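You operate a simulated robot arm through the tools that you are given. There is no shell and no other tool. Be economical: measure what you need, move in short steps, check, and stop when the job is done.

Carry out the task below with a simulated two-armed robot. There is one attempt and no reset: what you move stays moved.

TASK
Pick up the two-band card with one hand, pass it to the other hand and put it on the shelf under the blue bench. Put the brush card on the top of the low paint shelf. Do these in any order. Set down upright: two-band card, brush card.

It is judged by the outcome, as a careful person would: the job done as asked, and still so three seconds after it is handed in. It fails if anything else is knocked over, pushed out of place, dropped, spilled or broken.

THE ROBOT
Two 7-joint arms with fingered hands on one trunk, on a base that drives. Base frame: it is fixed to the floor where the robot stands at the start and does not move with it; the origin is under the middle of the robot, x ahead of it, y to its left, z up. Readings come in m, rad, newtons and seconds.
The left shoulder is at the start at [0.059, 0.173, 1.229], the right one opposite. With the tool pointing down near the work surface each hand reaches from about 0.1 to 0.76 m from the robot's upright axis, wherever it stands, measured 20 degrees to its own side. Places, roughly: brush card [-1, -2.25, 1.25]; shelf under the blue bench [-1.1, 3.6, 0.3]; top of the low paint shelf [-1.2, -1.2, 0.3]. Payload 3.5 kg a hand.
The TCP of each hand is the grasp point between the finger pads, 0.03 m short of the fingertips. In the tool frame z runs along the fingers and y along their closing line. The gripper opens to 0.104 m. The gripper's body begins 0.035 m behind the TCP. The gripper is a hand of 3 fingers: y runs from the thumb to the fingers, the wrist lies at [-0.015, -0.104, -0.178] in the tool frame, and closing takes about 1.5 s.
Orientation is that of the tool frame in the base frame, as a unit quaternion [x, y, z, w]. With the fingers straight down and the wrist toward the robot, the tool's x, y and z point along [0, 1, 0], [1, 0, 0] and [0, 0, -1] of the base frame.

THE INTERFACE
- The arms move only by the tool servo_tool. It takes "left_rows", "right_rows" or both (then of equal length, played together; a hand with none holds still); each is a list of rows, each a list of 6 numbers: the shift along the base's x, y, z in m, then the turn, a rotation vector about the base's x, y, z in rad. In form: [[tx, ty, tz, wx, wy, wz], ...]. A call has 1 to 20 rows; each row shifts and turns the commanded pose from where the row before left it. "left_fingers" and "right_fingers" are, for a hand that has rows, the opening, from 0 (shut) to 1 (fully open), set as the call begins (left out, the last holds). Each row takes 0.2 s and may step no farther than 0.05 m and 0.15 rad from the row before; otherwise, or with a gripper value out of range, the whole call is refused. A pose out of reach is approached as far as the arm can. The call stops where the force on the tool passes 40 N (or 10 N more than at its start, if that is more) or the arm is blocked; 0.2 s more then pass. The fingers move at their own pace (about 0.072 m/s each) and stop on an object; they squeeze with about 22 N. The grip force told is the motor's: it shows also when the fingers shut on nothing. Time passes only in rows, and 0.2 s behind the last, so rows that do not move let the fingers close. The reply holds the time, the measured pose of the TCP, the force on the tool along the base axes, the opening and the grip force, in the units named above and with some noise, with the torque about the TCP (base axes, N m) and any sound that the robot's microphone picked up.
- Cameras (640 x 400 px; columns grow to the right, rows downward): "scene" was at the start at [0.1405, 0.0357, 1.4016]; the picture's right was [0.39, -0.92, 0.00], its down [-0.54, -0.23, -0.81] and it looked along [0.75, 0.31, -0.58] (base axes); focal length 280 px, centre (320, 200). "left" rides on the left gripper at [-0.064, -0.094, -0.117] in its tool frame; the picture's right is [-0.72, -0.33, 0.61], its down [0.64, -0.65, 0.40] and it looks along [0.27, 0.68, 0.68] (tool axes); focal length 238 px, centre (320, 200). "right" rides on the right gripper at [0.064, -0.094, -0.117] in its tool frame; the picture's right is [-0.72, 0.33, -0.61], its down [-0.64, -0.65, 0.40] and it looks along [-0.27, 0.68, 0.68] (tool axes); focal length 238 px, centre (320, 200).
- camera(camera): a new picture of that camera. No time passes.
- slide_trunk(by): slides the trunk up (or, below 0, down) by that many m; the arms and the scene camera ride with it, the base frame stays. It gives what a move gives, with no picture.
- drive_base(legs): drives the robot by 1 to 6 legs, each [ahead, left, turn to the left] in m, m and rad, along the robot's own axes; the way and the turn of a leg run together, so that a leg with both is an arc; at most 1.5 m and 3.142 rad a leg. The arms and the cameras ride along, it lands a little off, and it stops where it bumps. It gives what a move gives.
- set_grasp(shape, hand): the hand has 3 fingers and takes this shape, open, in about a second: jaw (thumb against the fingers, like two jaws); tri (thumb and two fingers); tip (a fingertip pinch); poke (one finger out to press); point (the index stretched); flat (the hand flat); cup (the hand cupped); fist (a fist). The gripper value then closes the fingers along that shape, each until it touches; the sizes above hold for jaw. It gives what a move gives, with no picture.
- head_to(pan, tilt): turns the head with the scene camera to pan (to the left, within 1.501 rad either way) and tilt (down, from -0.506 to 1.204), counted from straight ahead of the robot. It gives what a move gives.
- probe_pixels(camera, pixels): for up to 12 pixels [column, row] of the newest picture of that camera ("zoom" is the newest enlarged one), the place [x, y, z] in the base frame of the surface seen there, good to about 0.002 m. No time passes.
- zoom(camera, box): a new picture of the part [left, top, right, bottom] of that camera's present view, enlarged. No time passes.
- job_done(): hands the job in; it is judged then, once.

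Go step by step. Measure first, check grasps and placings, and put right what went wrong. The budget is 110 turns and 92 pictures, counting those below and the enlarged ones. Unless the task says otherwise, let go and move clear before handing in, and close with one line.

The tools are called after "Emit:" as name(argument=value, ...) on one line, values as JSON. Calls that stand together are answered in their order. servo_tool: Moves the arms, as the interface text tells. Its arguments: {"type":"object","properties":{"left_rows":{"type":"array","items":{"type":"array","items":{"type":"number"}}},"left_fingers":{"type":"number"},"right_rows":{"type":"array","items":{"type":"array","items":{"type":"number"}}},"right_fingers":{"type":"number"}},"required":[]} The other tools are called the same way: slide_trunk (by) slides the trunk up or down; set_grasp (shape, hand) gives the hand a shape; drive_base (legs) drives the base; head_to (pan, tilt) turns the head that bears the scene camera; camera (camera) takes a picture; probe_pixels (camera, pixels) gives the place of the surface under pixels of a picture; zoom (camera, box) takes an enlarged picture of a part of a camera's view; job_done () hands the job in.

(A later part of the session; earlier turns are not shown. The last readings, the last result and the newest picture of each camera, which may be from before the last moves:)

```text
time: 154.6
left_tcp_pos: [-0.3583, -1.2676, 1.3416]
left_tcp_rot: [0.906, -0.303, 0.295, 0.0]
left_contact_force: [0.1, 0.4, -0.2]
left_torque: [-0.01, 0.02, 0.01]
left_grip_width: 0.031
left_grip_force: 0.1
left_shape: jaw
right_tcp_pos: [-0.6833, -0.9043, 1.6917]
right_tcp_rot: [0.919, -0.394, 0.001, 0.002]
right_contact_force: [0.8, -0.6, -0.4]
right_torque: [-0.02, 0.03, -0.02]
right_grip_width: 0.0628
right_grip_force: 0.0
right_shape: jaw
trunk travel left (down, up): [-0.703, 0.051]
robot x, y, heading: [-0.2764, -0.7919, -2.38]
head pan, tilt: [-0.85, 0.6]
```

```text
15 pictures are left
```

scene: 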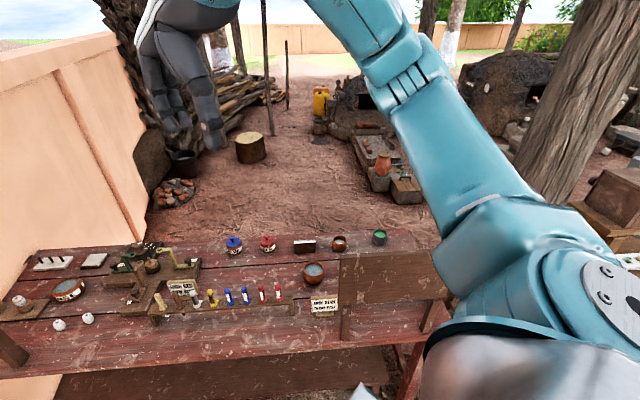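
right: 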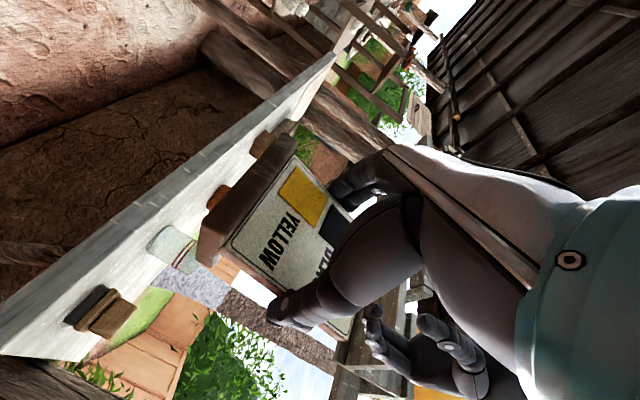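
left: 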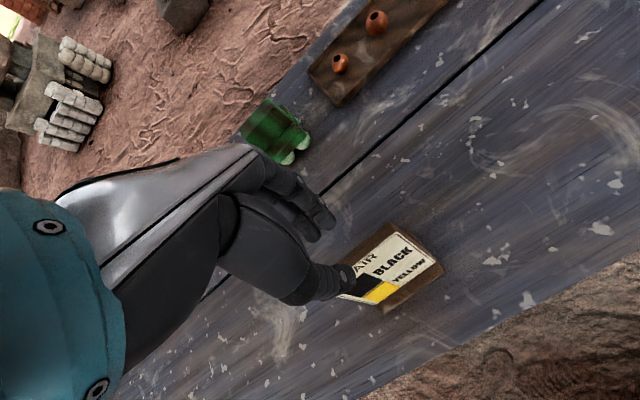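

The only unread card is the dark-backed board at (305,245). I'll zoom in on it and the neighbours.

Emit:
zoom(camera="scene", box=[140, 220, 400, 330])

Emit:
probe_pixels(camera="zoom", pixels=[[385, 50], [385, 56], [385, 70], [385, 82], [430, 55], [440, 220], [100, 160]])

```text
2.46 times, centred on (270, 275) of scene
```

zoom: 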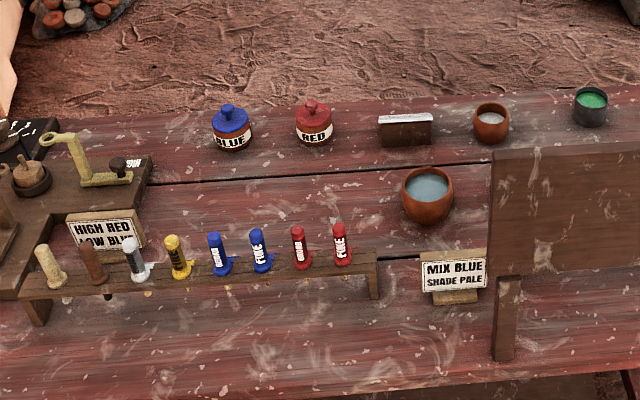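

```text
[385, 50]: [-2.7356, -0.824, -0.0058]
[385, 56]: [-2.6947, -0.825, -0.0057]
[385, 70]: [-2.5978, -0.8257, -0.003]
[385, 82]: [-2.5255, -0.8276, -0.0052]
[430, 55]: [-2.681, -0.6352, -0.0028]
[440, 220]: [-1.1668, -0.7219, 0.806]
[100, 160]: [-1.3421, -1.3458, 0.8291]
```

The hint (-1,-2.25,1.25) lies just behind the wall, whose top is at z≈1.55 and whose far side is near y≈-2.1. The card may therefore stand on a ledge outside, which also fits the large upward trunk travel. I'll drive closer and look over the wall.

Emit:
drive_base(legs=[[0, 0, 0.6], [0.43, -0.11, 0]])

Emit:
slide_trunk(by=0.05)

Emit:
head_to(pan=-0.35, tilt=0.5)

Emit:
camera(camera="scene")

```text
time: 158.9
left_tcp_pos: [-0.2679, -1.6292, 1.3419]
left_tcp_rot: [0.956, -0.021, 0.279, -0.085]
left_contact_force: [0.4, -0.3, 0.1]
left_torque: [0.01, -0.01, 0.0]
left_grip_width: 0.0312
left_grip_force: 0.0
left_shape: jaw
right_tcp_pos: [-0.7412, -1.5107, 1.6933]
right_tcp_rot: [0.995, -0.103, 0.001, 0.003]
right_contact_force: [-0.2, -0.5, 0.4]
right_torque: [-0.02, 0.03, -0.02]
right_grip_width: 0.0626
right_grip_force: 0.1
right_shape: jaw
trunk travel left (down, up): [-0.703, 0.051]
robot x, y, heading: [-0.4693, -1.1919, -1.787]
head pan, tilt: [-0.85, 0.6]
```

```text
time: 159.8
left_tcp_pos: [-0.2305, -1.6351, 1.3989]
left_tcp_rot: [0.941, 0.0, 0.329, -0.081]
left_contact_force: [0.2, 0.2, 0.3]
left_torque: [-0.05, 0.0, -0.02]
left_grip_width: 0.0311
left_grip_force: 0.0
left_shape: jaw
right_tcp_pos: [-0.7414, -1.5127, 1.742]
right_tcp_rot: [0.995, -0.104, 0.002, 0.001]
right_contact_force: [0.4, -0.5, -0.4]
right_torque: [0.03, 0.0, 0.0]
right_grip_width: 0.0629
right_grip_force: 0.1
right_shape: jaw
trunk travel left (down, up): [-0.753, 0.001]
robot x, y, heading: [-0.471, -1.1926, -1.781]
head pan, tilt: [-0.85, 0.6]
```

```text
time: 160.7
left_tcp_pos: [-0.2322, -1.6348, 1.4001]
left_tcp_rot: [0.942, 0.001, 0.328, -0.079]
left_contact_force: [0.3, 0.5, -0.5]
left_torque: [-0.01, 0.03, 0.01]
left_grip_width: 0.0309
left_grip_force: 0.1
left_shape: jaw
right_tcp_pos: [-0.7421, -1.5114, 1.7421]
right_tcp_rot: [0.995, -0.104, 0.002, 0.001]
right_contact_force: [0.1, 0.6, -0.4]
right_torque: [0.01, -0.03, 0.01]
right_grip_width: 0.063
right_grip_force: 0.1
right_shape: jaw
trunk travel left (down, up): [-0.753, 0.001]
robot x, y, heading: [-0.4733, -1.1882, -1.78]
head pan, tilt: [-0.351, 0.499]
```

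```text
13 pictures are left
```

scene: 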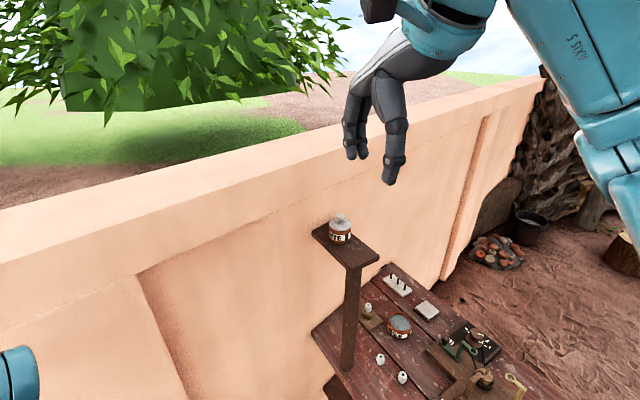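

I'll measure the wall top, then peek over it with the right hand's camera.

Emit:
probe_pixels(camera="scene", pixels=[[300, 185], [300, 165], [300, 148], [300, 138], [420, 130], [420, 112], [420, 105], [340, 130], [200, 170], [330, 240], [372, 258]])

Emit:
camera(camera="right")

```text
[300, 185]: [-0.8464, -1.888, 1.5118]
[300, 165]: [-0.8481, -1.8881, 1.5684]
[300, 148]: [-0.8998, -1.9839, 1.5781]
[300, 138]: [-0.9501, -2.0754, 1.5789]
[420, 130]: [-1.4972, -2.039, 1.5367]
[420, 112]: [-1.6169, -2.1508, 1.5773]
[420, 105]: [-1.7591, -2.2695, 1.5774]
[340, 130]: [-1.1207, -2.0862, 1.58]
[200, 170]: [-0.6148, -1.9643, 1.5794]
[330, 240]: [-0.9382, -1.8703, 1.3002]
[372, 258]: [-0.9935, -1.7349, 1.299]
```

```text
12 pictures are left
```

right: 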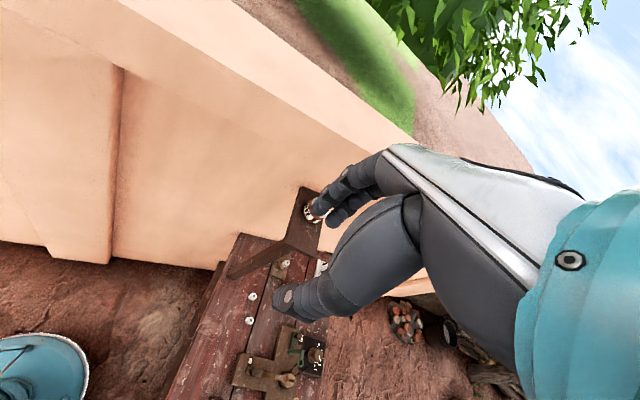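

The wall's top is at 1.58 and its back edge is about y=-2.1 near x=-1. To peek behind it I must move closer, so I'll first restore and lift the left hand above the wall height.

Emit:
servo_tool(left_rows=[[0, 0.02, 0.0, -0.0154, 0.113, -0.033], [0, 0.02, 0.0, -0.0154, 0.113, -0.033], [0, 0.02, 0.02, -0.0154, 0.113, -0.033], [0, 0.02, 0.02, -0.0154, 0.113, -0.033], [0, 0.02, 0.03, -0.0154, 0.113, -0.033], [0, 0.02, 0.03, -0.0154, 0.113, -0.033], [0, 0, 0.04, 0, 0, 0], [0, 0, 0.04, 0, 0, 0], [0, 0, 0.04, 0, 0, 0]])

```text
time: 161.2
left_tcp_pos: [-0.2152, -1.623, 1.416]
left_tcp_rot: [0.958, -0.007, 0.284, -0.045]
left_contact_force: [0.1, 0.3, 0.9]
left_torque: [-0.01, 0.02, 0.0]
left_grip_width: 0.0311
left_grip_force: 0.0
left_shape: jaw
right_tcp_pos: [-0.7415, -1.5105, 1.7415]
right_tcp_rot: [0.995, -0.104, 0.002, 0.002]
right_contact_force: [0.3, 0.5, 0.6]
right_torque: [-0.01, -0.01, 0.01]
right_grip_width: 0.0628
right_grip_force: 0.0
right_shape: jaw
trunk travel left (down, up): [-0.753, 0.001]
robot x, y, heading: [-0.4724, -1.1917, -1.781]
head pan, tilt: [-0.351, 0.499]
stopped in row 2 (left hand): the arm was blocked; the commanded pose is now the measured one
```

The left arm seems to press against the robot's own body. I'll move it outward first.

Emit:
servo_tool(left_rows=[[0.03, -0.01, 0, 0, 0, 0], [0.03, -0.01, 0, 0, 0, 0], [0.03, 0, 0, -0.0154, 0.113, -0.033], [0.03, 0, 0.01, -0.0154, 0.113, -0.033], [0.02, 0, 0.03, -0.0154, 0.113, -0.033], [0, 0, 0.04, -0.0154, 0.113, -0.033], [0, 0, 0.04, 0, 0, 0], [0, 0, 0.04, 0, 0, 0], [0, 0, 0.04, 0, 0, 0], [0, 0, 0.04, 0, 0, 0]])

```text
time: 163.4
left_tcp_pos: [-0.0773, -1.6406, 1.6537]
left_tcp_rot: [0.995, -0.072, 0.062, 0.005]
left_contact_force: [0.6, -0.1, 0.1]
left_torque: [-0.02, 0.05, -0.02]
left_grip_width: 0.0312
left_grip_force: 0.0
left_shape: jaw
right_tcp_pos: [-0.7406, -1.5104, 1.7434]
right_tcp_rot: [0.995, -0.103, 0.003, 0.001]
right_contact_force: [0.9, 0.4, 0.0]
right_torque: [-0.01, 0.02, 0.01]
right_grip_width: 0.0629
right_grip_force: 0.1
right_shape: jaw
trunk travel left (down, up): [-0.753, 0.001]
robot x, y, heading: [-0.4716, -1.1885, -1.778]
head pan, tilt: [-0.351, 0.499]
```

The left arm is free now, at z=1.65. I'll drive closer and extend the right hand over the wall top to look behind it.

Emit:
servo_tool(left_rows=[[0, 0.02, 0.04, 0, 0, 0]], right_rows=[[0, 0, 0.02, 0, 0, 0]])

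Emit:
drive_base(legs=[[0.25, -0.03, 0]])

Emit:
servo_tool(right_rows=[[-0.015, -0.04, 0, 0, 0, 0], [-0.015, -0.04, 0, 0, 0, 0], [-0.015, -0.04, 0, 0, 0, 0], [-0.015, -0.04, 0, 0, 0, 0], [-0.015, -0.04, 0, 0, 0, 0], [-0.015, -0.04, 0, 0, 0, 0], [-0.015, -0.04, 0, 0, 0, 0]])

Emit:
camera(camera="right")

```text
time: 163.8
left_tcp_pos: [-0.0804, -1.6203, 1.6946]
left_tcp_rot: [0.995, -0.072, 0.062, 0.006]
left_contact_force: [-0.7, 0.3, 0.0]
left_torque: [-0.03, 0.02, -0.02]
left_grip_width: 0.0311
left_grip_force: 0.1
left_shape: jaw
right_tcp_pos: [-0.7428, -1.5103, 1.762]
right_tcp_rot: [0.995, -0.104, 0.001, 0.001]
right_contact_force: [0.7, -0.5, 0.2]
right_torque: [-0.01, 0.02, 0.0]
right_grip_width: 0.0626
right_grip_force: 0.0
right_shape: jaw
trunk travel left (down, up): [-0.753, 0.001]
robot x, y, heading: [-0.4745, -1.1901, -1.779]
head pan, tilt: [-0.351, 0.499]
```

```text
time: 165.7
left_tcp_pos: [-0.1627, -1.8662, 1.6951]
left_tcp_rot: [0.995, -0.074, 0.062, 0.006]
left_contact_force: [0.4, 0.0, -0.3]
left_torque: [-0.02, 0.03, 0.01]
left_grip_width: 0.0313
left_grip_force: 0.1
left_shape: jaw
right_tcp_pos: [-0.8236, -1.7537, 1.7632]
right_tcp_rot: [0.994, -0.106, 0.002, 0.002]
right_contact_force: [-0.4, 0.6, -0.3]
right_torque: [-0.02, 0.0, 0.01]
right_grip_width: 0.0628
right_grip_force: 0.2
right_shape: jaw
trunk travel left (down, up): [-0.753, 0.001]
robot x, y, heading: [-0.5575, -1.4359, -1.784]
head pan, tilt: [-0.351, 0.499]
```

```text
time: 167.3
left_tcp_pos: [-0.1618, -1.8679, 1.6932]
left_tcp_rot: [0.995, -0.073, 0.061, 0.005]
left_contact_force: [-0.3, 0.3, 0.4]
left_torque: [-0.01, 0.01, -0.02]
left_grip_width: 0.0311
left_grip_force: 0.1
left_shape: jaw
right_tcp_pos: [-0.9173, -2.0064, 1.7647]
right_tcp_rot: [0.995, -0.104, -0.001, 0.002]
right_contact_force: [-0.4, -0.4, 0.2]
right_torque: [-0.01, -0.01, -0.02]
right_grip_width: 0.0627
right_grip_force: 0.1
right_shape: jaw
right hand out of reach, approached as far as the arm can: row 7
trunk travel left (down, up): [-0.753, 0.001]
robot x, y, heading: [-0.5569, -1.4338, -1.782]
head pan, tilt: [-0.351, 0.499]
```

```text
11 pictures are left
```

right: 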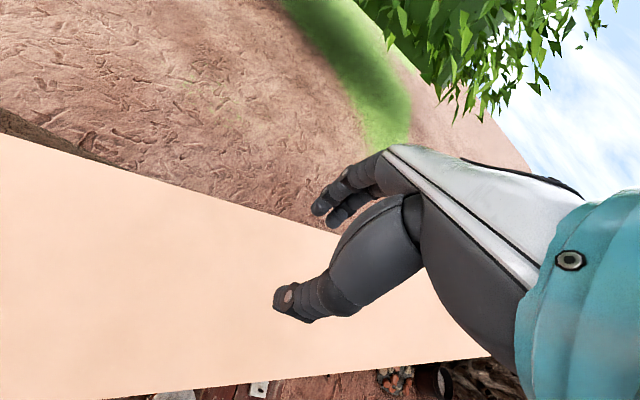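

A dark strip appears right behind the wall at (20,125). I'll probe it.

Emit:
probe_pixels(camera="right", pixels=[[10, 118], [10, 130], [40, 140], [90, 158], [150, 165], [5, 90], [100, 180], [250, 190]])

```text
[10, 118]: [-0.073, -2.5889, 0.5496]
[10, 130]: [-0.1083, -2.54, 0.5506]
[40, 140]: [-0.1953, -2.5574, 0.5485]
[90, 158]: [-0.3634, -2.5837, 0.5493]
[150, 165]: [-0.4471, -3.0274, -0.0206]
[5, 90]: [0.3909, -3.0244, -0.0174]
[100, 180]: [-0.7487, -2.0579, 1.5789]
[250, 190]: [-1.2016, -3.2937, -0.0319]
```

I can see behind the wall down to about z=1.3 at y=-2.25, so a card at 1.25 could still be hidden. I'll move a little closer and reach further.

Emit:
drive_base(legs=[[0.1, 0, 0.25]])

Emit:
servo_tool(right_rows=[[-0.02, -0.03, 0, 0, 0, 0], [-0.02, -0.03, 0, 0, 0, 0], [-0.01, -0.03, 0, 0, 0, 0]])

Emit:
camera(camera="right")

```text
time: 168.5
left_tcp_pos: [-0.0799, -1.8577, 1.6936]
left_tcp_rot: [0.997, 0.048, 0.063, 0.0]
left_contact_force: [0.2, 0.8, 0.2]
left_torque: [-0.04, 0.0, -0.02]
left_grip_width: 0.0312
left_grip_force: 0.0
left_shape: jaw
right_tcp_pos: [-0.7814, -2.1739, 1.764]
right_tcp_rot: [1.0, 0.017, 0.0, 0.002]
right_contact_force: [-0.4, -0.8, 0.5]
right_torque: [-0.02, 0.0, -0.01]
right_grip_width: 0.0626
right_grip_force: 0.1
right_shape: jaw
trunk travel left (down, up): [-0.753, 0.001]
robot x, y, heading: [-0.5669, -1.5338, -1.536]
head pan, tilt: [-0.351, 0.499]
```

```text
time: 169.3
left_tcp_pos: [-0.0792, -1.8603, 1.6949]
left_tcp_rot: [0.997, 0.048, 0.062, -0.002]
left_contact_force: [1.0, 0.8, -0.5]
left_torque: [0.03, 0.0, 0.01]
left_grip_width: 0.0311
left_grip_force: 0.1
left_shape: jaw
right_tcp_pos: [-0.8094, -2.1815, 1.7519]
right_tcp_rot: [1.0, 0.017, 0.001, 0.001]
right_contact_force: [0.6, 0.0, 0.4]
right_torque: [-0.03, 0.02, -0.01]
right_grip_width: 0.0625
right_grip_force: 0.0
right_shape: jaw
right hand out of reach, approached as far as the arm can: row 1, 2, 3
trunk travel left (down, up): [-0.753, 0.001]
robot x, y, heading: [-0.5631, -1.5357, -1.538]
head pan, tilt: [-0.351, 0.499]
```

```text
10 pictures are left
```

right: 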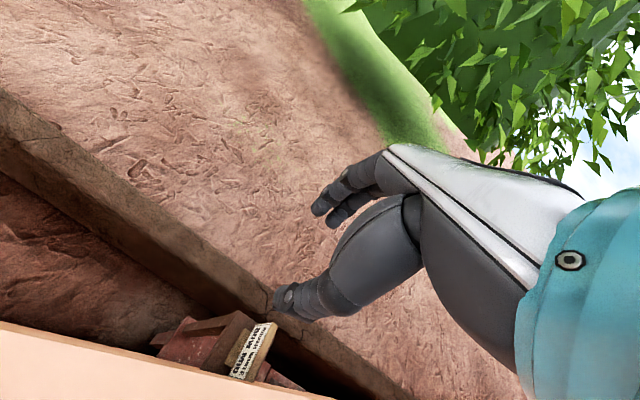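

Found it: a card stands behind the wall at (250,352), on a wooden support. I'll zoom and probe.

Emit:
zoom(camera="right", box=[140, 290, 340, 400])

Emit:
probe_pixels(camera="zoom", pixels=[[300, 260], [420, 110], [370, 180], [335, 185], [400, 120], [180, 160], [330, 110], [100, 200], [395, 230], [440, 270], [300, 130], [250, 230]])

```text
3.20 times, centred on (240, 345) of right
```

zoom: 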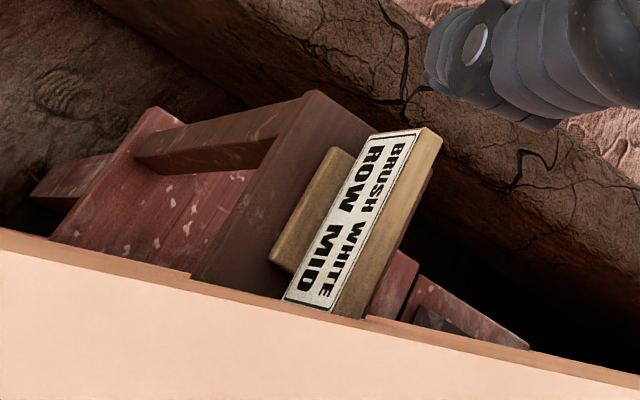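

```text
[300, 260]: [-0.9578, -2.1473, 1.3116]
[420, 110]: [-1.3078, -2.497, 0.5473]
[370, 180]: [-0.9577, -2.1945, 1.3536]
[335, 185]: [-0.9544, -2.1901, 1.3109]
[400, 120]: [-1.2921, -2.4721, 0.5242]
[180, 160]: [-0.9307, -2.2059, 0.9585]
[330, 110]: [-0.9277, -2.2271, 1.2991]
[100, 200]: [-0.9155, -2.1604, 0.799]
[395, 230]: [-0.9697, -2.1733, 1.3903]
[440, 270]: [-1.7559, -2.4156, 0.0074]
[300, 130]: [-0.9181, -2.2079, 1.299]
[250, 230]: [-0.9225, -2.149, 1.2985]
```

It reads "BRUSH WHITE / ROW MID", so this is the brush card. It stands on a pillar top at z=1.30, facing +x. I'll probe its dimensions precisely.

Emit:
probe_pixels(camera="zoom", pixels=[[290, 292], [332, 302], [380, 142], [412, 140], [352, 300], [425, 145], [375, 240], [408, 170], [280, 245], [345, 160], [200, 270], [345, 105]])

Emit:
probe_pixels(camera="right", pixels=[[60, 332], [120, 350], [300, 392], [237, 375], [247, 377], [268, 330]])

```text
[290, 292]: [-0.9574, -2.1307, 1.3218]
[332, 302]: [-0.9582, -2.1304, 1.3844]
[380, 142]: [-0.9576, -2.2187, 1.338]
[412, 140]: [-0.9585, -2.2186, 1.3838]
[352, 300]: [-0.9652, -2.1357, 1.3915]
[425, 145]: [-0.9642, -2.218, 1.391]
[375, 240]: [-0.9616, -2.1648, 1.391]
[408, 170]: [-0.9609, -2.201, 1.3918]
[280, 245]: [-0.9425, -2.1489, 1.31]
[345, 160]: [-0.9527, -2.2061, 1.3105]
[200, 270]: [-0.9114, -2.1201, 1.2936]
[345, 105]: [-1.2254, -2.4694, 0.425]
```

```text
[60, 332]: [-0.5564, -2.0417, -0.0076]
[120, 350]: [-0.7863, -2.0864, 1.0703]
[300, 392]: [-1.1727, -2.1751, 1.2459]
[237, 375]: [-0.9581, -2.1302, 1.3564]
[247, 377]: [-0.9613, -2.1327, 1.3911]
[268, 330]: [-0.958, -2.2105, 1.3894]
```

The card is vertical: face at x≈-0.957, y from -2.125 to -2.222, top at 1.391, against the back of the wall. Only a pinch from above is possible, and the forearm must clear the wall top at 1.58. I'll use the last scene picture to see how high the right forearm rides relative to the hand.

Emit:
probe_pixels(camera="scene", pixels=[[390, 165], [375, 70], [430, 15], [440, 50], [480, 25], [520, 20], [560, 60], [590, 120], [625, 180], [600, 20], [380, 10]])

Emit:
head_to(pan=-0.6, tilt=0.15)

Emit:
camera(camera="scene")

```text
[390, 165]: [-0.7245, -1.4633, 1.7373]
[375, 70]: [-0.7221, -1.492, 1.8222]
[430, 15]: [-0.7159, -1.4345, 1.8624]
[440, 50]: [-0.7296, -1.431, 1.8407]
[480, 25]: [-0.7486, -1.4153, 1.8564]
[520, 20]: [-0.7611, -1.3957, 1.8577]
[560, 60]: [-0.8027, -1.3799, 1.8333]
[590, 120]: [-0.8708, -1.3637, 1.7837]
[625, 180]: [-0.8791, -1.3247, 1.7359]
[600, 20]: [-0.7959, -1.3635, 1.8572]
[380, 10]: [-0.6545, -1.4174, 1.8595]
```

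```text
time: 170.2
left_tcp_pos: [-0.079, -1.86, 1.6956]
left_tcp_rot: [0.997, 0.049, 0.062, -0.002]
left_contact_force: [-0.1, 0.0, 0.2]
left_torque: [-0.04, 0.01, 0.03]
left_grip_width: 0.0312
left_grip_force: 0.0
left_shape: jaw
right_tcp_pos: [-0.8094, -2.1771, 1.7525]
right_tcp_rot: [1.0, 0.016, 0.002, 0.002]
right_contact_force: [-1.5, -0.9, 0.2]
right_torque: [-0.01, 0.02, 0.01]
right_grip_width: 0.0625
right_grip_force: 0.1
right_shape: jaw
trunk travel left (down, up): [-0.753, 0.001]
robot x, y, heading: [-0.567, -1.5386, -1.535]
head pan, tilt: [-0.6, 0.15]
```

```text
8 pictures are left
```

scene: 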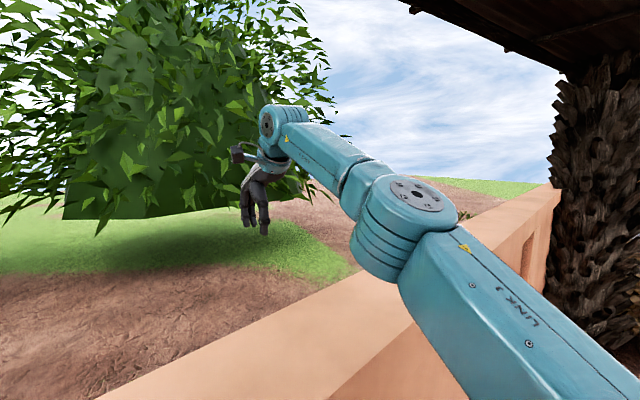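

The extended arm is visible here. I'll probe the heights along its underside.

Emit:
probe_pixels(camera="scene", pixels=[[285, 112], [290, 155], [330, 150], [325, 180], [345, 205], [400, 195], [385, 275], [365, 250], [440, 330], [540, 310], [420, 330], [262, 225]])

```text
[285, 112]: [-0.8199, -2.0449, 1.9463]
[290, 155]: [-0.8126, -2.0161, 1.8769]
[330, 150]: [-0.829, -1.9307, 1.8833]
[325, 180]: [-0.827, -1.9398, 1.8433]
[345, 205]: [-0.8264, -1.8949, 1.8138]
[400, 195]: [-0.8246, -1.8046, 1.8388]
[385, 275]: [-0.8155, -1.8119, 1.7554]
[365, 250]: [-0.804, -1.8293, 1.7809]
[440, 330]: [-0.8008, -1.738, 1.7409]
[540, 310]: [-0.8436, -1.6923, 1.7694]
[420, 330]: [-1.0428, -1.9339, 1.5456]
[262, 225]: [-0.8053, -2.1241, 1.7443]
```

The forearm rises with the hand raised and runs over the wall. A high fingertip pinch with the hand yawed so its wrist is on the +x side looks just feasible, so I'll test that yaw in the air above the card.

Emit:
servo_tool(right_rows=[[-0.012, 0, 0, 0, 0, -0.145], [-0.012, 0, 0, 0, 0, -0.145], [-0.012, 0, 0, 0, 0, -0.145], [-0.012, 0, 0, 0, 0, -0.145], [-0.012, 0, 0, 0, 0, -0.145], [-0.012, 0, 0, 0, 0, -0.145], [-0.012, 0, 0, 0, 0, -0.145], [-0.012, 0, 0, 0, 0, -0.145], [-0.012, 0, 0, 0, 0, -0.145], [-0.012, 0, 0, 0, 0, -0.145], [-0.012, 0, 0, 0, 0, -0.145], [-0.01, 0, 0, 0, 0, 0], [-0.01, 0, 0, 0, 0, 0]])

```text
time: 173.0
left_tcp_pos: [-0.0815, -1.8588, 1.6951]
left_tcp_rot: [0.997, 0.048, 0.062, -0.002]
left_contact_force: [0.3, 0.1, -0.2]
left_torque: [0.01, 0.01, 0.0]
left_grip_width: 0.0313
left_grip_force: 0.1
left_shape: jaw
right_tcp_pos: [-0.959, -2.1041, 1.7276]
right_tcp_rot: [0.709, -0.705, 0.0, 0.002]
right_contact_force: [-0.1, 1.0, -0.1]
right_torque: [0.0, 0.0, -0.02]
right_grip_width: 0.063
right_grip_force: 0.0
right_shape: jaw
right hand out of reach, approached as far as the arm can: row 5, 6, 7, 8, 9, 10, 11
trunk travel left (down, up): [-0.753, 0.001]
robot x, y, heading: [-0.5599, -1.533, -1.541]
head pan, tilt: [-0.6, 0.15]
```

The yaw is achieved (tool y along -x). Now I'll move out to y≈-2.19, coming down slightly toward shoulder height.

Emit:
servo_tool(right_rows=[[0, -0.03, -0.01, 0, 0, 0], [0, -0.03, -0.01, 0, 0, 0], [-0.003, -0.028, -0.01, 0, 0, 0], [0, 0, -0.02, 0, 0, 0]], right_fingers=0.4)

Emit:
camera(camera="scene")

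```text
time: 174.0
left_tcp_pos: [-0.0772, -1.8594, 1.6947]
left_tcp_rot: [0.997, 0.048, 0.062, -0.002]
left_contact_force: [-0.5, 0.0, -0.1]
left_torque: [0.01, 0.02, -0.04]
left_grip_width: 0.0313
left_grip_force: 0.1
left_shape: jaw
right_tcp_pos: [-0.9539, -2.1263, 1.6754]
right_tcp_rot: [0.71, -0.704, -0.001, 0.002]
right_contact_force: [-0.3, 0.6, -0.2]
right_torque: [0.0, 0.01, 0.01]
right_grip_width: 0.0421
right_grip_force: 0.0
right_shape: jaw
right hand out of reach, approached as far as the arm can: row 1, 2, 3, 4
trunk travel left (down, up): [-0.753, 0.001]
robot x, y, heading: [-0.5642, -1.5337, -1.542]
head pan, tilt: [-0.6, 0.15]
```

```text
7 pictures are left
```

scene: 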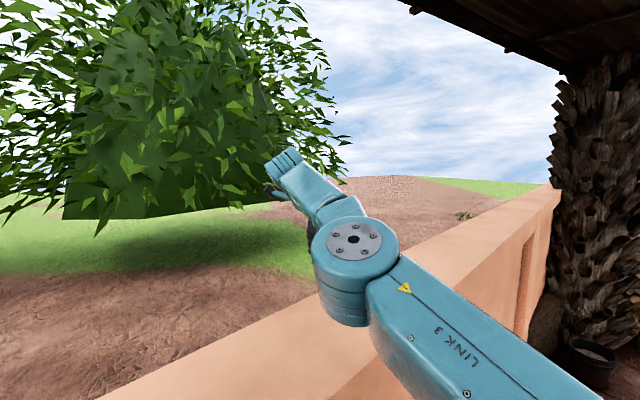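

The arm is nearly straight and about 7 cm short. Turning the base left brings the right shoulder closer to the wall. I'll do that and then re-reach with the yaw compensated.

Emit:
drive_base(legs=[[0.04, 0, 0], [0, 0, 0.45]])

Emit:
servo_tool(right_rows=[[-0.035, 0.0, 0, 0, 0, -0.12], [-0.035, 0.0, 0, 0, 0, -0.12], [-0.035, 0, 0, 0, 0, -0.12], [-0.035, 0, 0, 0, 0, -0.09], [-0.035, 0.0, 0, 0, 0, 0], [-0.035, 0, 0, 0, 0, 0]])

```text
time: 176.2
left_tcp_pos: [0.0143, -1.6573, 1.6955]
left_tcp_rot: [0.961, 0.269, 0.061, -0.016]
left_contact_force: [-0.3, 0.4, -0.3]
left_torque: [0.01, 0.0, 0.02]
left_grip_width: 0.0309
left_grip_force: 0.1
left_shape: jaw
right_tcp_pos: [-0.6599, -2.277, 1.6742]
right_tcp_rot: [0.849, -0.528, 0.0, 0.002]
right_contact_force: [-0.2, -0.9, 0.5]
right_torque: [0.01, 0.02, 0.0]
right_grip_width: 0.0418
right_grip_force: 0.1
right_shape: jaw
trunk travel left (down, up): [-0.753, 0.001]
robot x, y, heading: [-0.561, -1.5749, -1.094]
head pan, tilt: [-0.6, 0.15]
```

```text
time: 177.6
left_tcp_pos: [0.0129, -1.6575, 1.6952]
left_tcp_rot: [0.961, 0.269, 0.061, -0.016]
left_contact_force: [-0.1, -0.2, 0.5]
left_torque: [0.02, -0.04, -0.01]
left_grip_width: 0.0309
left_grip_force: 0.0
left_shape: jaw
right_tcp_pos: [-0.8749, -2.2681, 1.6747]
right_tcp_rot: [0.709, -0.706, -0.001, 0.0]
right_contact_force: [-0.5, 1.2, -0.6]
right_torque: [-0.04, 0.01, 0.0]
right_grip_width: 0.0421
right_grip_force: 0.1
right_shape: jaw
right hand out of reach, approached as far as the arm can: row 3, 4
trunk travel left (down, up): [-0.753, 0.001]
robot x, y, heading: [-0.5593, -1.5756, -1.094]
head pan, tilt: [-0.6, 0.15]
```

The reach is better now. I'll move the hand right above the card, then view it with the right camera.

Emit:
servo_tool(right_rows=[[-0.03, 0.026, 0, 0, 0, 0], [-0.03, 0.026, 0, 0, 0, 0], [-0.0285, 0.026, 0, 0, 0, 0], [0, 0, -0.03, 0, 0, 0], [0, 0, -0.03, 0, 0, 0], [0, 0, -0.03, 0, 0, 0]])

Emit:
camera(camera="scene")

```text
time: 179.0
left_tcp_pos: [0.0132, -1.6563, 1.6937]
left_tcp_rot: [0.961, 0.27, 0.06, -0.016]
left_contact_force: [-0.6, -0.5, -0.3]
left_torque: [0.01, 0.02, -0.01]
left_grip_width: 0.031
left_grip_force: 0.0
left_shape: jaw
right_tcp_pos: [-0.9742, -2.275, 1.6183]
right_tcp_rot: [0.708, -0.706, 0.0, 0.0]
right_contact_force: [-0.5, -0.9, -0.3]
right_torque: [-0.01, 0.0, 0.01]
right_grip_width: 0.042
right_grip_force: 0.1
right_shape: jaw
right hand out of reach, approached as far as the arm can: row 1, 2, 3, 4, 5, 6
trunk travel left (down, up): [-0.753, 0.001]
robot x, y, heading: [-0.5616, -1.5772, -1.092]
head pan, tilt: [-0.6, 0.15]
```

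```text
6 pictures are left
```

scene: 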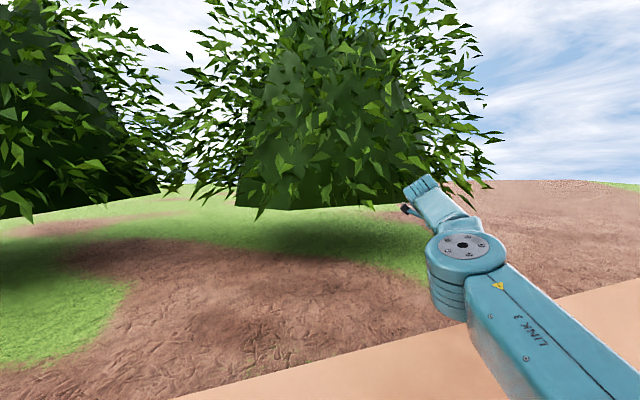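

The hand hits a yaw-related limit 8 cm beyond the card. An intermediate base heading should put it right above, so I'll raise a bit, turn the base back by 0.2 and re-approach.

Emit:
servo_tool(right_rows=[[0.02, 0, 0.03, 0, 0, 0], [0.03, 0, 0.03, 0, 0, 0.1], [0.04, 0, 0.01, 0, 0, 0.1]])

Emit:
drive_base(legs=[[0, 0, -0.2]])

```text
time: 179.8
left_tcp_pos: [0.0154, -1.6563, 1.6941]
left_tcp_rot: [0.962, 0.267, 0.059, -0.016]
left_contact_force: [-0.3, -0.2, -1.0]
left_torque: [-0.02, 0.03, -0.01]
left_grip_width: 0.0311
left_grip_force: 0.0
left_shape: jaw
right_tcp_pos: [-0.8842, -2.2741, 1.6882]
right_tcp_rot: [0.776, -0.631, 0.0, 0.002]
right_contact_force: [0.1, -0.3, -0.1]
right_torque: [0.0, 0.03, 0.01]
right_grip_width: 0.042
right_grip_force: 0.0
right_shape: jaw
trunk travel left (down, up): [-0.753, 0.001]
robot x, y, heading: [-0.562, -1.5805, -1.089]
head pan, tilt: [-0.6, 0.15]
```

```text
time: 180.9
left_tcp_pos: [-0.0136, -1.7715, 1.6952]
left_tcp_rot: [0.984, 0.169, 0.062, -0.01]
left_contact_force: [-0.1, -0.8, 0.2]
left_torque: [-0.06, 0.0, 0.0]
left_grip_width: 0.0312
left_grip_force: 0.0
left_shape: jaw
right_tcp_pos: [-1.0169, -2.1938, 1.6879]
right_tcp_rot: [0.709, -0.705, -0.001, 0.002]
right_contact_force: [-0.6, 0.5, -0.1]
right_torque: [-0.01, -0.02, 0.01]
right_grip_width: 0.042
right_grip_force: 0.0
right_shape: jaw
trunk travel left (down, up): [-0.753, 0.001]
robot x, y, heading: [-0.5624, -1.5747, -1.292]
head pan, tilt: [-0.6, 0.15]
```

The hand is at (-1.017,-2.194,1.688) with the correct yaw. I'll shift +5 cm in x to the panel plane and descend.

Emit:
servo_tool(right_rows=[[0.027, 0, 0, 0, 0, 0], [0.026, 0, 0, 0, 0, 0], [0, 0, -0.03, 0, 0, 0], [0, 0, -0.03, 0, 0, 0], [0, 0, -0.03, 0, 0, 0]])

```text
time: 182.1
left_tcp_pos: [-0.0136, -1.7724, 1.694]
left_tcp_rot: [0.984, 0.17, 0.061, -0.009]
left_contact_force: [-0.7, -0.1, 0.1]
left_torque: [0.0, -0.01, 0.01]
left_grip_width: 0.0311
left_grip_force: 0.0
left_shape: jaw
right_tcp_pos: [-0.9676, -2.1956, 1.5975]
right_tcp_rot: [0.708, -0.706, 0.0, 0.003]
right_contact_force: [0.3, 0.3, 0.4]
right_torque: [-0.02, -0.02, 0.05]
right_grip_width: 0.0421
right_grip_force: 0.2
right_shape: jaw
trunk travel left (down, up): [-0.753, 0.001]
robot x, y, heading: [-0.5608, -1.5746, -1.294]
head pan, tilt: [-0.6, 0.15]
```

No limits here. I'll continue down to about 1.45, just above the card, watching for contact with the wall.

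Emit:
servo_tool(right_rows=[[0.004, 0.005, -0.03, 0, 0, 0], [0, 0, -0.03, 0, 0, 0], [0, 0, -0.03, 0, 0, 0], [0, 0, -0.03, 0, 0, 0], [0, 0, -0.025, 0, 0, 0]])

Emit:
camera(camera="right")

```text
time: 183.3
left_tcp_pos: [-0.0143, -1.7716, 1.6943]
left_tcp_rot: [0.983, 0.17, 0.061, -0.01]
left_contact_force: [0.1, -0.6, 0.4]
left_torque: [0.0, -0.01, 0.0]
left_grip_width: 0.0309
left_grip_force: 0.0
left_shape: jaw
right_tcp_pos: [-0.9641, -2.1918, 1.4521]
right_tcp_rot: [0.709, -0.706, 0.0, 0.002]
right_contact_force: [-0.5, 0.0, -0.8]
right_torque: [0.02, 0.01, 0.03]
right_grip_width: 0.0419
right_grip_force: 0.0
right_shape: jaw
trunk travel left (down, up): [-0.753, 0.001]
robot x, y, heading: [-0.5642, -1.5708, -1.291]
head pan, tilt: [-0.6, 0.15]
```

```text
5 pictures are left
```

right: 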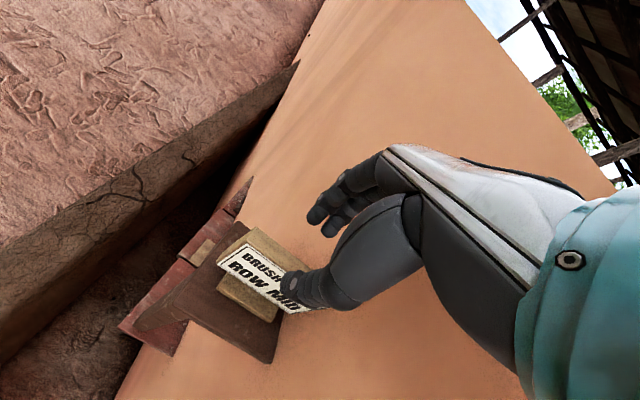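

The hand is right above the card with no contact. I'll verify the card edges before the final descent.

Emit:
probe_pixels(camera="right", pixels=[[250, 230], [262, 240], [275, 250], [222, 262], [250, 245], [235, 268], [290, 255], [300, 262], [350, 280]])

```text
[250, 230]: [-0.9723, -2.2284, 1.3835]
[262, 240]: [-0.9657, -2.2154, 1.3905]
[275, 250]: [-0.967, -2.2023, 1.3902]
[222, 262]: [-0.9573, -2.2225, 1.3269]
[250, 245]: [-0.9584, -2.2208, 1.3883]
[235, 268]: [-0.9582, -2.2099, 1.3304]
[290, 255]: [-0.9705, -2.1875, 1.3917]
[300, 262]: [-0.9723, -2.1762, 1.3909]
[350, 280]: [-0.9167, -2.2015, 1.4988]
```

The panel centre is at x≈-0.966 and it extends to y=-2.228. I'll descend to TCP 1.395 and close.

Emit:
servo_tool(right_rows=[[-0.002, 0.002, -0.02, 0, 0, 0], [0, 0, -0.02, 0, 0, 0], [0, 0, -0.012, 0, 0, 0], [0, 0, -0.007, 0, 0, 0]])

Emit:
servo_tool(right_rows=[[0, 0, 0, 0, 0, 0], [0, 0, 0, 0, 0, 0], [0, 0, 0, 0, 0, 0], [0, 0, 0, 0, 0, 0], [0, 0, 0, 0, 0, 0]], right_fingers=0)

```text
time: 184.3
left_tcp_pos: [-0.0139, -1.7719, 1.6952]
left_tcp_rot: [0.983, 0.17, 0.061, -0.01]
left_contact_force: [0.0, 0.2, -0.4]
left_torque: [-0.01, 0.01, -0.02]
left_grip_width: 0.0312
left_grip_force: 0.0
left_shape: jaw
right_tcp_pos: [-0.9635, -2.187, 1.3948]
right_tcp_rot: [0.708, -0.706, -0.001, 0.002]
right_contact_force: [-0.2, -0.1, 0.2]
right_torque: [0.02, -0.01, 0.0]
right_grip_width: 0.0419
right_grip_force: 0.1
right_shape: jaw
trunk travel left (down, up): [-0.753, 0.001]
robot x, y, heading: [-0.5603, -1.5744, -1.294]
head pan, tilt: [-0.6, 0.15]
```

```text
time: 185.5
left_tcp_pos: [-0.0143, -1.7721, 1.6947]
left_tcp_rot: [0.983, 0.17, 0.061, -0.01]
left_contact_force: [-0.8, -0.5, 0.7]
left_torque: [0.03, 0.01, -0.02]
left_grip_width: 0.0308
left_grip_force: 0.0
left_shape: jaw
right_tcp_pos: [-0.9636, -2.1888, 1.3941]
right_tcp_rot: [0.708, -0.706, -0.001, 0.003]
right_contact_force: [0.3, 0.6, 0.7]
right_torque: [0.02, -0.03, -0.01]
right_grip_width: 0.0116
right_grip_force: 22.2
right_shape: jaw
trunk travel left (down, up): [-0.753, 0.001]
robot x, y, heading: [-0.5653, -1.5791, -1.297]
head pan, tilt: [-0.6, 0.15]
```

The card is gripped (width 0.0116). I'll lift straight up above the wall top.

Emit:
servo_tool(right_rows=[[0, -0.002, 0.02, 0, 0, 0], [0, -0.003, 0.03, 0, 0, 0], [0, 0, 0.04, 0, 0, 0], [0, 0, 0.04, 0, 0, 0], [0, 0, 0.04, 0, 0, 0], [0, 0, 0.04, 0, 0, 0], [0, 0, 0.04, 0, 0, 0], [0, 0, 0.04, 0, 0, 0], [0, 0, 0.03, 0, 0, 0]])

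```text
time: 187.5
left_tcp_pos: [-0.013, -1.7721, 1.696]
left_tcp_rot: [0.983, 0.17, 0.061, -0.01]
left_contact_force: [0.0, -0.5, -0.2]
left_torque: [-0.02, 0.01, 0.01]
left_grip_width: 0.0312
left_grip_force: 0.1
left_shape: jaw
right_tcp_pos: [-0.9633, -2.1917, 1.7143]
right_tcp_rot: [0.709, -0.705, 0.0, 0.003]
right_contact_force: [-0.1, -0.5, -0.8]
right_torque: [0.01, 0.03, -0.02]
right_grip_width: 0.0116
right_grip_force: 21.9
right_shape: jaw
trunk travel left (down, up): [-0.753, 0.001]
robot x, y, heading: [-0.5607, -1.5762, -1.3]
head pan, tilt: [-0.6, 0.15]
```

The card's bottom is now at about 1.62, above the wall top. I'll drive straight back in +y over the wall, then bring the hand to its natural forward pose.

Emit:
drive_base(legs=[[-0.48, 0.13, 0]])

Emit:
servo_tool(right_rows=[[0.03, 0.008, 0, 0, 0, 0.14], [0.03, 0.008, 0, 0, 0, 0.14], [0.03, 0.008, 0, 0, 0, 0.14], [0.03, 0.008, 0, 0, 0, 0.14], [0.03, 0.008, 0, 0, 0, 0.14], [0.03, 0.008, 0, 0, 0, 0.14], [0.03, 0.008, 0, 0, 0, 0.14], [0.03, 0.008, 0, 0, 0, 0.14], [0.03, 0.008, 0, 0, 0, 0.14], [0.03, 0.008, 0, 0, 0, 0.14], [0.03, 0.008, 0, 0, 0, 0.14], [0.03, 0.008, 0, 0, 0, 0.14], [0.02, 0.008, 0, 0, 0, 0.14]])

```text
time: 190.5
left_tcp_pos: [-0.0209, -1.2671, 1.6931]
left_tcp_rot: [0.982, 0.176, 0.062, -0.011]
left_contact_force: [-0.5, 0.2, 0.3]
left_torque: [0.03, -0.02, 0.01]
left_grip_width: 0.0314
left_grip_force: 0.1
left_shape: jaw
right_tcp_pos: [-0.9656, -1.6992, 1.7131]
right_tcp_rot: [0.713, -0.701, -0.001, 0.002]
right_contact_force: [-0.4, 0.2, -0.7]
right_torque: [0.01, 0.03, 0.04]
right_grip_width: 0.0116
right_grip_force: 21.3
right_shape: jaw
trunk travel left (down, up): [-0.753, 0.001]
robot x, y, heading: [-0.5678, -1.0763, -1.278]
head pan, tilt: [-0.6, 0.15]
```

```text
time: 193.3
left_tcp_pos: [-0.021, -1.2662, 1.6959]
left_tcp_rot: [0.982, 0.176, 0.061, -0.011]
left_contact_force: [0.3, 0.9, -0.4]
left_torque: [-0.01, 0.04, -0.01]
left_grip_width: 0.0309
left_grip_force: 0.0
left_shape: jaw
right_tcp_pos: [-0.5858, -1.5938, 1.7131]
right_tcp_rot: [0.991, 0.133, 0.002, 0.002]
right_contact_force: [0.8, 0.2, -1.3]
right_torque: [-0.01, -0.03, 0.08]
right_grip_width: 0.0117
right_grip_force: 21.7
right_shape: jaw
trunk travel left (down, up): [-0.753, 0.001]
robot x, y, heading: [-0.575, -1.0767, -1.278]
head pan, tilt: [-0.6, 0.15]
```

The card is held well clear. I'll move the base out in +x, turn to face the paint bench (-x), and shift to y≈-1.4.

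Emit:
drive_base(legs=[[0.108, 0.359, 0], [0, 0, -1.864], [0, 0.32, 0]])

Emit:
slide_trunk(by=-0.4)

Emit:
head_to(pan=0.0, tilt=0.75)

Emit:
camera(camera="scene")

```text
time: 201.7
left_tcp_pos: [-0.503, -1.8822, 1.6949]
left_tcp_rot: [0.744, -0.665, 0.046, 0.043]
left_contact_force: [-0.2, -0.1, 0.3]
left_torque: [0.03, 0.02, 0.05]
left_grip_width: 0.0311
left_grip_force: 0.1
left_shape: jaw
right_tcp_pos: [-0.6857, -1.254, 1.7142]
right_tcp_rot: [0.715, -0.699, 0.001, 0.003]
right_contact_force: [0.6, -0.2, -1.0]
right_torque: [-0.02, -0.01, 0.01]
right_grip_width: 0.0112
right_grip_force: 21.9
right_shape: jaw
trunk travel left (down, up): [-0.753, 0.001]
robot x, y, heading: [-0.1878, -1.3938, -3.091]
head pan, tilt: [-0.6, 0.15]
```

```text
time: 205.6
left_tcp_pos: [-0.5031, -1.8848, 1.2949]
left_tcp_rot: [0.744, -0.665, 0.046, 0.042]
left_contact_force: [-1.3, 0.4, -0.2]
left_torque: [0.01, 0.0, 0.04]
left_grip_width: 0.0312
left_grip_force: 0.0
left_shape: jaw
right_tcp_pos: [-0.6845, -1.2564, 1.3133]
right_tcp_rot: [0.715, -0.699, -0.001, 0.003]
right_contact_force: [0.2, 0.4, -0.1]
right_torque: [-0.03, -0.01, 0.0]
right_grip_width: 0.0115
right_grip_force: 21.8
right_shape: jaw
trunk travel left (down, up): [-0.353, 0.401]
robot x, y, heading: [-0.1894, -1.3944, -3.093]
head pan, tilt: [-0.6, 0.15]
```

```text
time: 206.6
left_tcp_pos: [-0.5022, -1.8854, 1.2943]
left_tcp_rot: [0.744, -0.665, 0.045, 0.042]
left_contact_force: [0.8, -0.5, -0.5]
left_torque: [0.01, -0.02, -0.05]
left_grip_width: 0.0311
left_grip_force: 0.0
left_shape: jaw
right_tcp_pos: [-0.6843, -1.2553, 1.3143]
right_tcp_rot: [0.715, -0.699, -0.001, 0.001]
right_contact_force: [0.5, -0.1, -1.1]
right_torque: [-0.01, -0.03, -0.02]
right_grip_width: 0.0114
right_grip_force: 21.7
right_shape: jaw
trunk travel left (down, up): [-0.353, 0.401]
robot x, y, heading: [-0.1855, -1.3942, -3.095]
head pan, tilt: [0.0, 0.75]
```

```text
4 pictures are left
```

scene: 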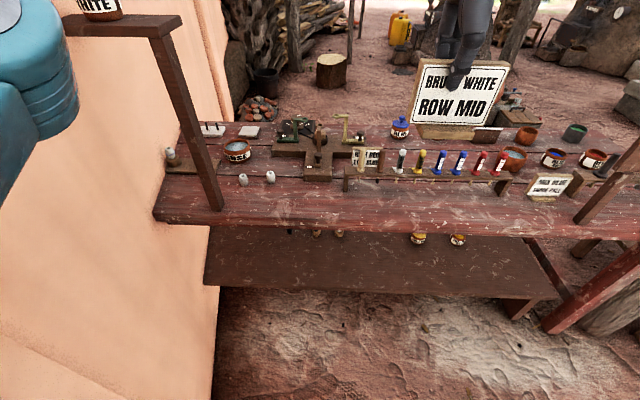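

The low shelf is visible, with a clear front area from (215,240) to (550,295) and small items only at the back. I'll move the left hand away from the wall and probe the shelf.

Emit:
servo_tool(left_rows=[[0, 0.04, 0, 0, 0, 0], [0, 0.04, 0, 0, 0, 0], [0, 0.04, 0.02, 0, 0, 0]])

Emit:
probe_pixels(camera="scene", pixels=[[330, 288], [450, 293], [400, 270], [400, 250], [318, 233], [418, 238], [457, 240], [400, 228], [400, 238], [420, 125], [505, 70], [480, 135]])

```text
time: 207.4
left_tcp_pos: [-0.504, -1.7998, 1.3137]
left_tcp_rot: [0.744, -0.665, 0.046, 0.042]
left_contact_force: [0.1, -0.6, -0.3]
left_torque: [0.03, 0.01, 0.03]
left_grip_width: 0.0312
left_grip_force: 0.1
left_shape: jaw
left hand out of reach, approached as far as the arm can: row 3
right_tcp_pos: [-0.6856, -1.2573, 1.3129]
right_tcp_rot: [0.715, -0.699, -0.001, 0.001]
right_contact_force: [-0.3, 0.5, -0.4]
right_torque: [-0.02, 0.01, 0.05]
right_grip_width: 0.0114
right_grip_force: 22.1
right_shape: jaw
trunk travel left (down, up): [-0.353, 0.401]
robot x, y, heading: [-0.1844, -1.3936, -3.092]
head pan, tilt: [0.0, 0.75]
```

```text
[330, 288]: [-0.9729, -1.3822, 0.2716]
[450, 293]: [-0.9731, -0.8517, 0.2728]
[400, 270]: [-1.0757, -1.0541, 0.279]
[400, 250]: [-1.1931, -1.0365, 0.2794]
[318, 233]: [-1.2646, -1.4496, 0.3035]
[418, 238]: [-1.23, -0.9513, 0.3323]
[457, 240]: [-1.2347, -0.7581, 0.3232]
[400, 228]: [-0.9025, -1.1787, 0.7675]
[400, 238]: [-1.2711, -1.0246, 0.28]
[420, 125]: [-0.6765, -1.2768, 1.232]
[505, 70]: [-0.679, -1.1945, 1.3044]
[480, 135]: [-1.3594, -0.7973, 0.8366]
```

The shelf edge is at x=-0.973, z=0.28, and the bench edge at x=-0.903. The card hangs at x=-0.686, outside the bench, so I'll lower the trunk and then the hand to z≈0.43.

Emit:
slide_trunk(by=-0.35)

Emit:
servo_tool(right_rows=[[0, 0, -0.044, 0, 0, 0], [0, 0, -0.044, 0, 0, 0], [0, 0, -0.044, 0, 0, 0], [0, 0, -0.044, 0, 0, 0], [0, 0, -0.044, 0, 0, 0], [0, 0, -0.044, 0, 0, 0], [0, 0, -0.044, 0, 0, 0], [0, 0, -0.044, 0, 0, 0], [0, 0, -0.044, 0, 0, 0], [0, 0, -0.044, 0, 0, 0], [0, 0, -0.044, 0, 0, 0], [0, 0, -0.044, 0, 0, 0]])

```text
time: 210.8
left_tcp_pos: [-0.5024, -1.7986, 0.9615]
left_tcp_rot: [0.745, -0.665, 0.045, 0.042]
left_contact_force: [0.2, 0.5, -0.2]
left_torque: [0.01, 0.0, 0.04]
left_grip_width: 0.0312
left_grip_force: 0.1
left_shape: jaw
right_tcp_pos: [-0.6862, -1.2565, 0.963]
right_tcp_rot: [0.716, -0.698, 0.0, 0.001]
right_contact_force: [-0.1, -0.2, 0.4]
right_torque: [0.01, -0.03, -0.01]
right_grip_width: 0.0117
right_grip_force: 22.1
right_shape: jaw
trunk travel left (down, up): [-0.003, 0.751]
robot x, y, heading: [-0.1887, -1.3949, -3.09]
head pan, tilt: [0.0, 0.75]
```

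```text
time: 213.4
left_tcp_pos: [-0.5019, -1.7996, 0.9621]
left_tcp_rot: [0.744, -0.665, 0.046, 0.042]
left_contact_force: [-0.2, -0.6, -0.4]
left_torque: [0.03, 0.06, 0.03]
left_grip_width: 0.031
left_grip_force: 0.0
left_shape: jaw
right_tcp_pos: [-0.7131, -1.278, 0.4523]
right_tcp_rot: [0.713, -0.701, -0.001, -0.004]
right_contact_force: [-1.0, -0.1, -0.4]
right_torque: [0.0, 0.0, -0.02]
right_grip_width: 0.0113
right_grip_force: 22.0
right_shape: jaw
right hand out of reach, approached as far as the arm can: row 4, 5, 12
trunk travel left (down, up): [-0.003, 0.751]
robot x, y, heading: [-0.1841, -1.3939, -3.095]
head pan, tilt: [0.0, 0.75]
```

The card is at z=0.45 and x=-0.713. I'll drive forward 0.22 m, bringing it just over the shelf edge.

Emit:
drive_base(legs=[[0.22, 0, 0]])

Emit:
servo_tool(right_rows=[[-0.02, 0, -0.01, 0, 0, 0], [-0.02, 0, -0.01, 0, 0, 0], [-0.02, 0, -0.015, 0, 0, 0]])

```text
time: 215.2
left_tcp_pos: [-0.7014, -1.8117, 0.9675]
left_tcp_rot: [0.742, -0.668, 0.039, 0.045]
left_contact_force: [-0.1, -0.2, 0.5]
left_torque: [-0.05, -0.02, -0.02]
left_grip_width: 0.031
left_grip_force: 0.1
left_shape: jaw
right_tcp_pos: [-0.8906, -1.2868, 0.4514]
right_tcp_rot: [0.714, -0.7, 0.008, -0.015]
right_contact_force: [0.3, 0.1, 0.2]
right_torque: [0.02, 0.01, 0.02]
right_grip_width: 0.0115
right_grip_force: 22.0
right_shape: jaw
trunk travel left (down, up): [-0.003, 0.751]
robot x, y, heading: [-0.3936, -1.4067, -3.108]
head pan, tilt: [0.0, 0.75]
stopped in leg 1: the robot was blocked; the commanded pose is now the measured one
```

```text
time: 216.0
left_tcp_pos: [-0.6954, -1.8132, 0.9676]
left_tcp_rot: [0.742, -0.668, 0.035, 0.046]
left_contact_force: [-0.6, -0.4, 0.1]
left_torque: [0.0, -0.04, 0.02]
left_grip_width: 0.031
left_grip_force: 0.0
left_shape: jaw
right_tcp_pos: [-0.9404, -1.2885, 0.4146]
right_tcp_rot: [0.716, -0.697, 0.012, -0.022]
right_contact_force: [-0.4, -0.1, -0.8]
right_torque: [0.0, 0.01, -0.04]
right_grip_width: 0.0113
right_grip_force: 21.5
right_shape: jaw
trunk travel left (down, up): [-0.003, 0.751]
robot x, y, heading: [-0.3947, -1.4065, -3.101]
head pan, tilt: [0.0, 0.75]
```

The base was blocked slightly early. I'll check with a picture before going on.

Emit:
camera(camera="scene")

```text
3 pictures are left
```

scene: 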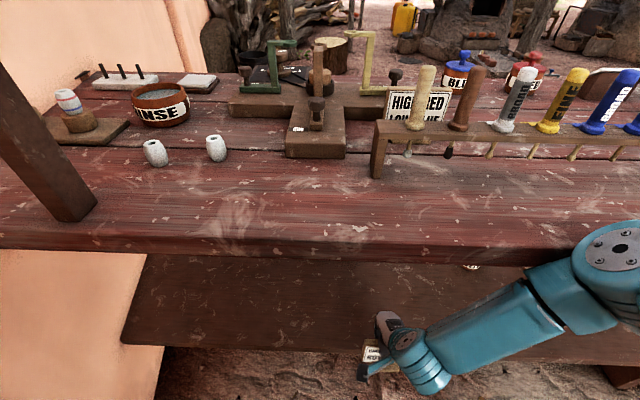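

The right elbow at (600,260) looks to be touching the bench edge. I'll probe it.

Emit:
probe_pixels(camera="scene", pixels=[[615, 245], [580, 262], [560, 285], [510, 320], [430, 375], [400, 345], [370, 352], [372, 365], [480, 252], [380, 330]])

```text
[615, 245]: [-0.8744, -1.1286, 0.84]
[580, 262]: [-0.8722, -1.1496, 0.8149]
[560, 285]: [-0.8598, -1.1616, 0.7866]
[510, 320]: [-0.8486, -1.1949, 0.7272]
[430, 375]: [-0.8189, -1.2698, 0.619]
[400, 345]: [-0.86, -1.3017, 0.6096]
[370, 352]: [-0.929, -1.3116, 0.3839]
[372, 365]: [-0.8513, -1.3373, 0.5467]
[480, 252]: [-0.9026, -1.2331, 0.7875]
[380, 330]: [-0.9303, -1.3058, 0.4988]
```

The forearm rises steeply and its elbow leans against the bench edge. Backing the base off 10 cm and reaching further with the arm will flatten it below the bench.

Emit:
drive_base(legs=[[-0.11, 0, 0]])

Emit:
servo_tool(right_rows=[[-0.025, 0, 0, 0, 0, 0], [-0.025, 0, 0, 0, 0, 0], [-0.025, 0, 0, 0, 0, 0], [-0.025, 0, 0, 0, 0, 0]])

```text
time: 216.8
left_tcp_pos: [-0.6991, -1.81, 0.9635]
left_tcp_rot: [0.742, -0.667, 0.042, 0.043]
left_contact_force: [-0.7, 0.3, -0.4]
left_torque: [0.01, 0.0, -0.01]
left_grip_width: 0.0312
left_grip_force: 0.2
left_shape: jaw
right_tcp_pos: [-0.9388, -1.2865, 0.4058]
right_tcp_rot: [0.714, -0.699, 0.017, -0.023]
right_contact_force: [0.2, -0.1, 0.0]
right_torque: [-0.01, -0.02, 0.01]
right_grip_width: 0.0115
right_grip_force: 21.8
right_shape: jaw
trunk travel left (down, up): [-0.003, 0.751]
robot x, y, heading: [-0.3845, -1.4058, -3.108]
head pan, tilt: [0.0, 0.75]
stopped in leg 1: the robot was blocked; the commanded pose is now the measured one
```

```text
time: 217.8
left_tcp_pos: [-0.6889, -1.8117, 0.9663]
left_tcp_rot: [0.741, -0.669, 0.037, 0.047]
left_contact_force: [0.7, 0.0, 0.6]
left_torque: [-0.01, 0.01, -0.02]
left_grip_width: 0.0309
left_grip_force: 0.0
left_shape: jaw
right_tcp_pos: [-1.0193, -1.292, 0.4031]
right_tcp_rot: [0.718, -0.695, 0.024, -0.03]
right_contact_force: [-1.1, -0.6, 0.0]
right_torque: [-0.01, -0.04, -0.02]
right_grip_width: 0.0111
right_grip_force: 22.0
right_shape: jaw
trunk travel left (down, up): [-0.003, 0.751]
robot x, y, heading: [-0.3801, -1.4069, -3.106]
head pan, tilt: [0.0, 0.75]
```

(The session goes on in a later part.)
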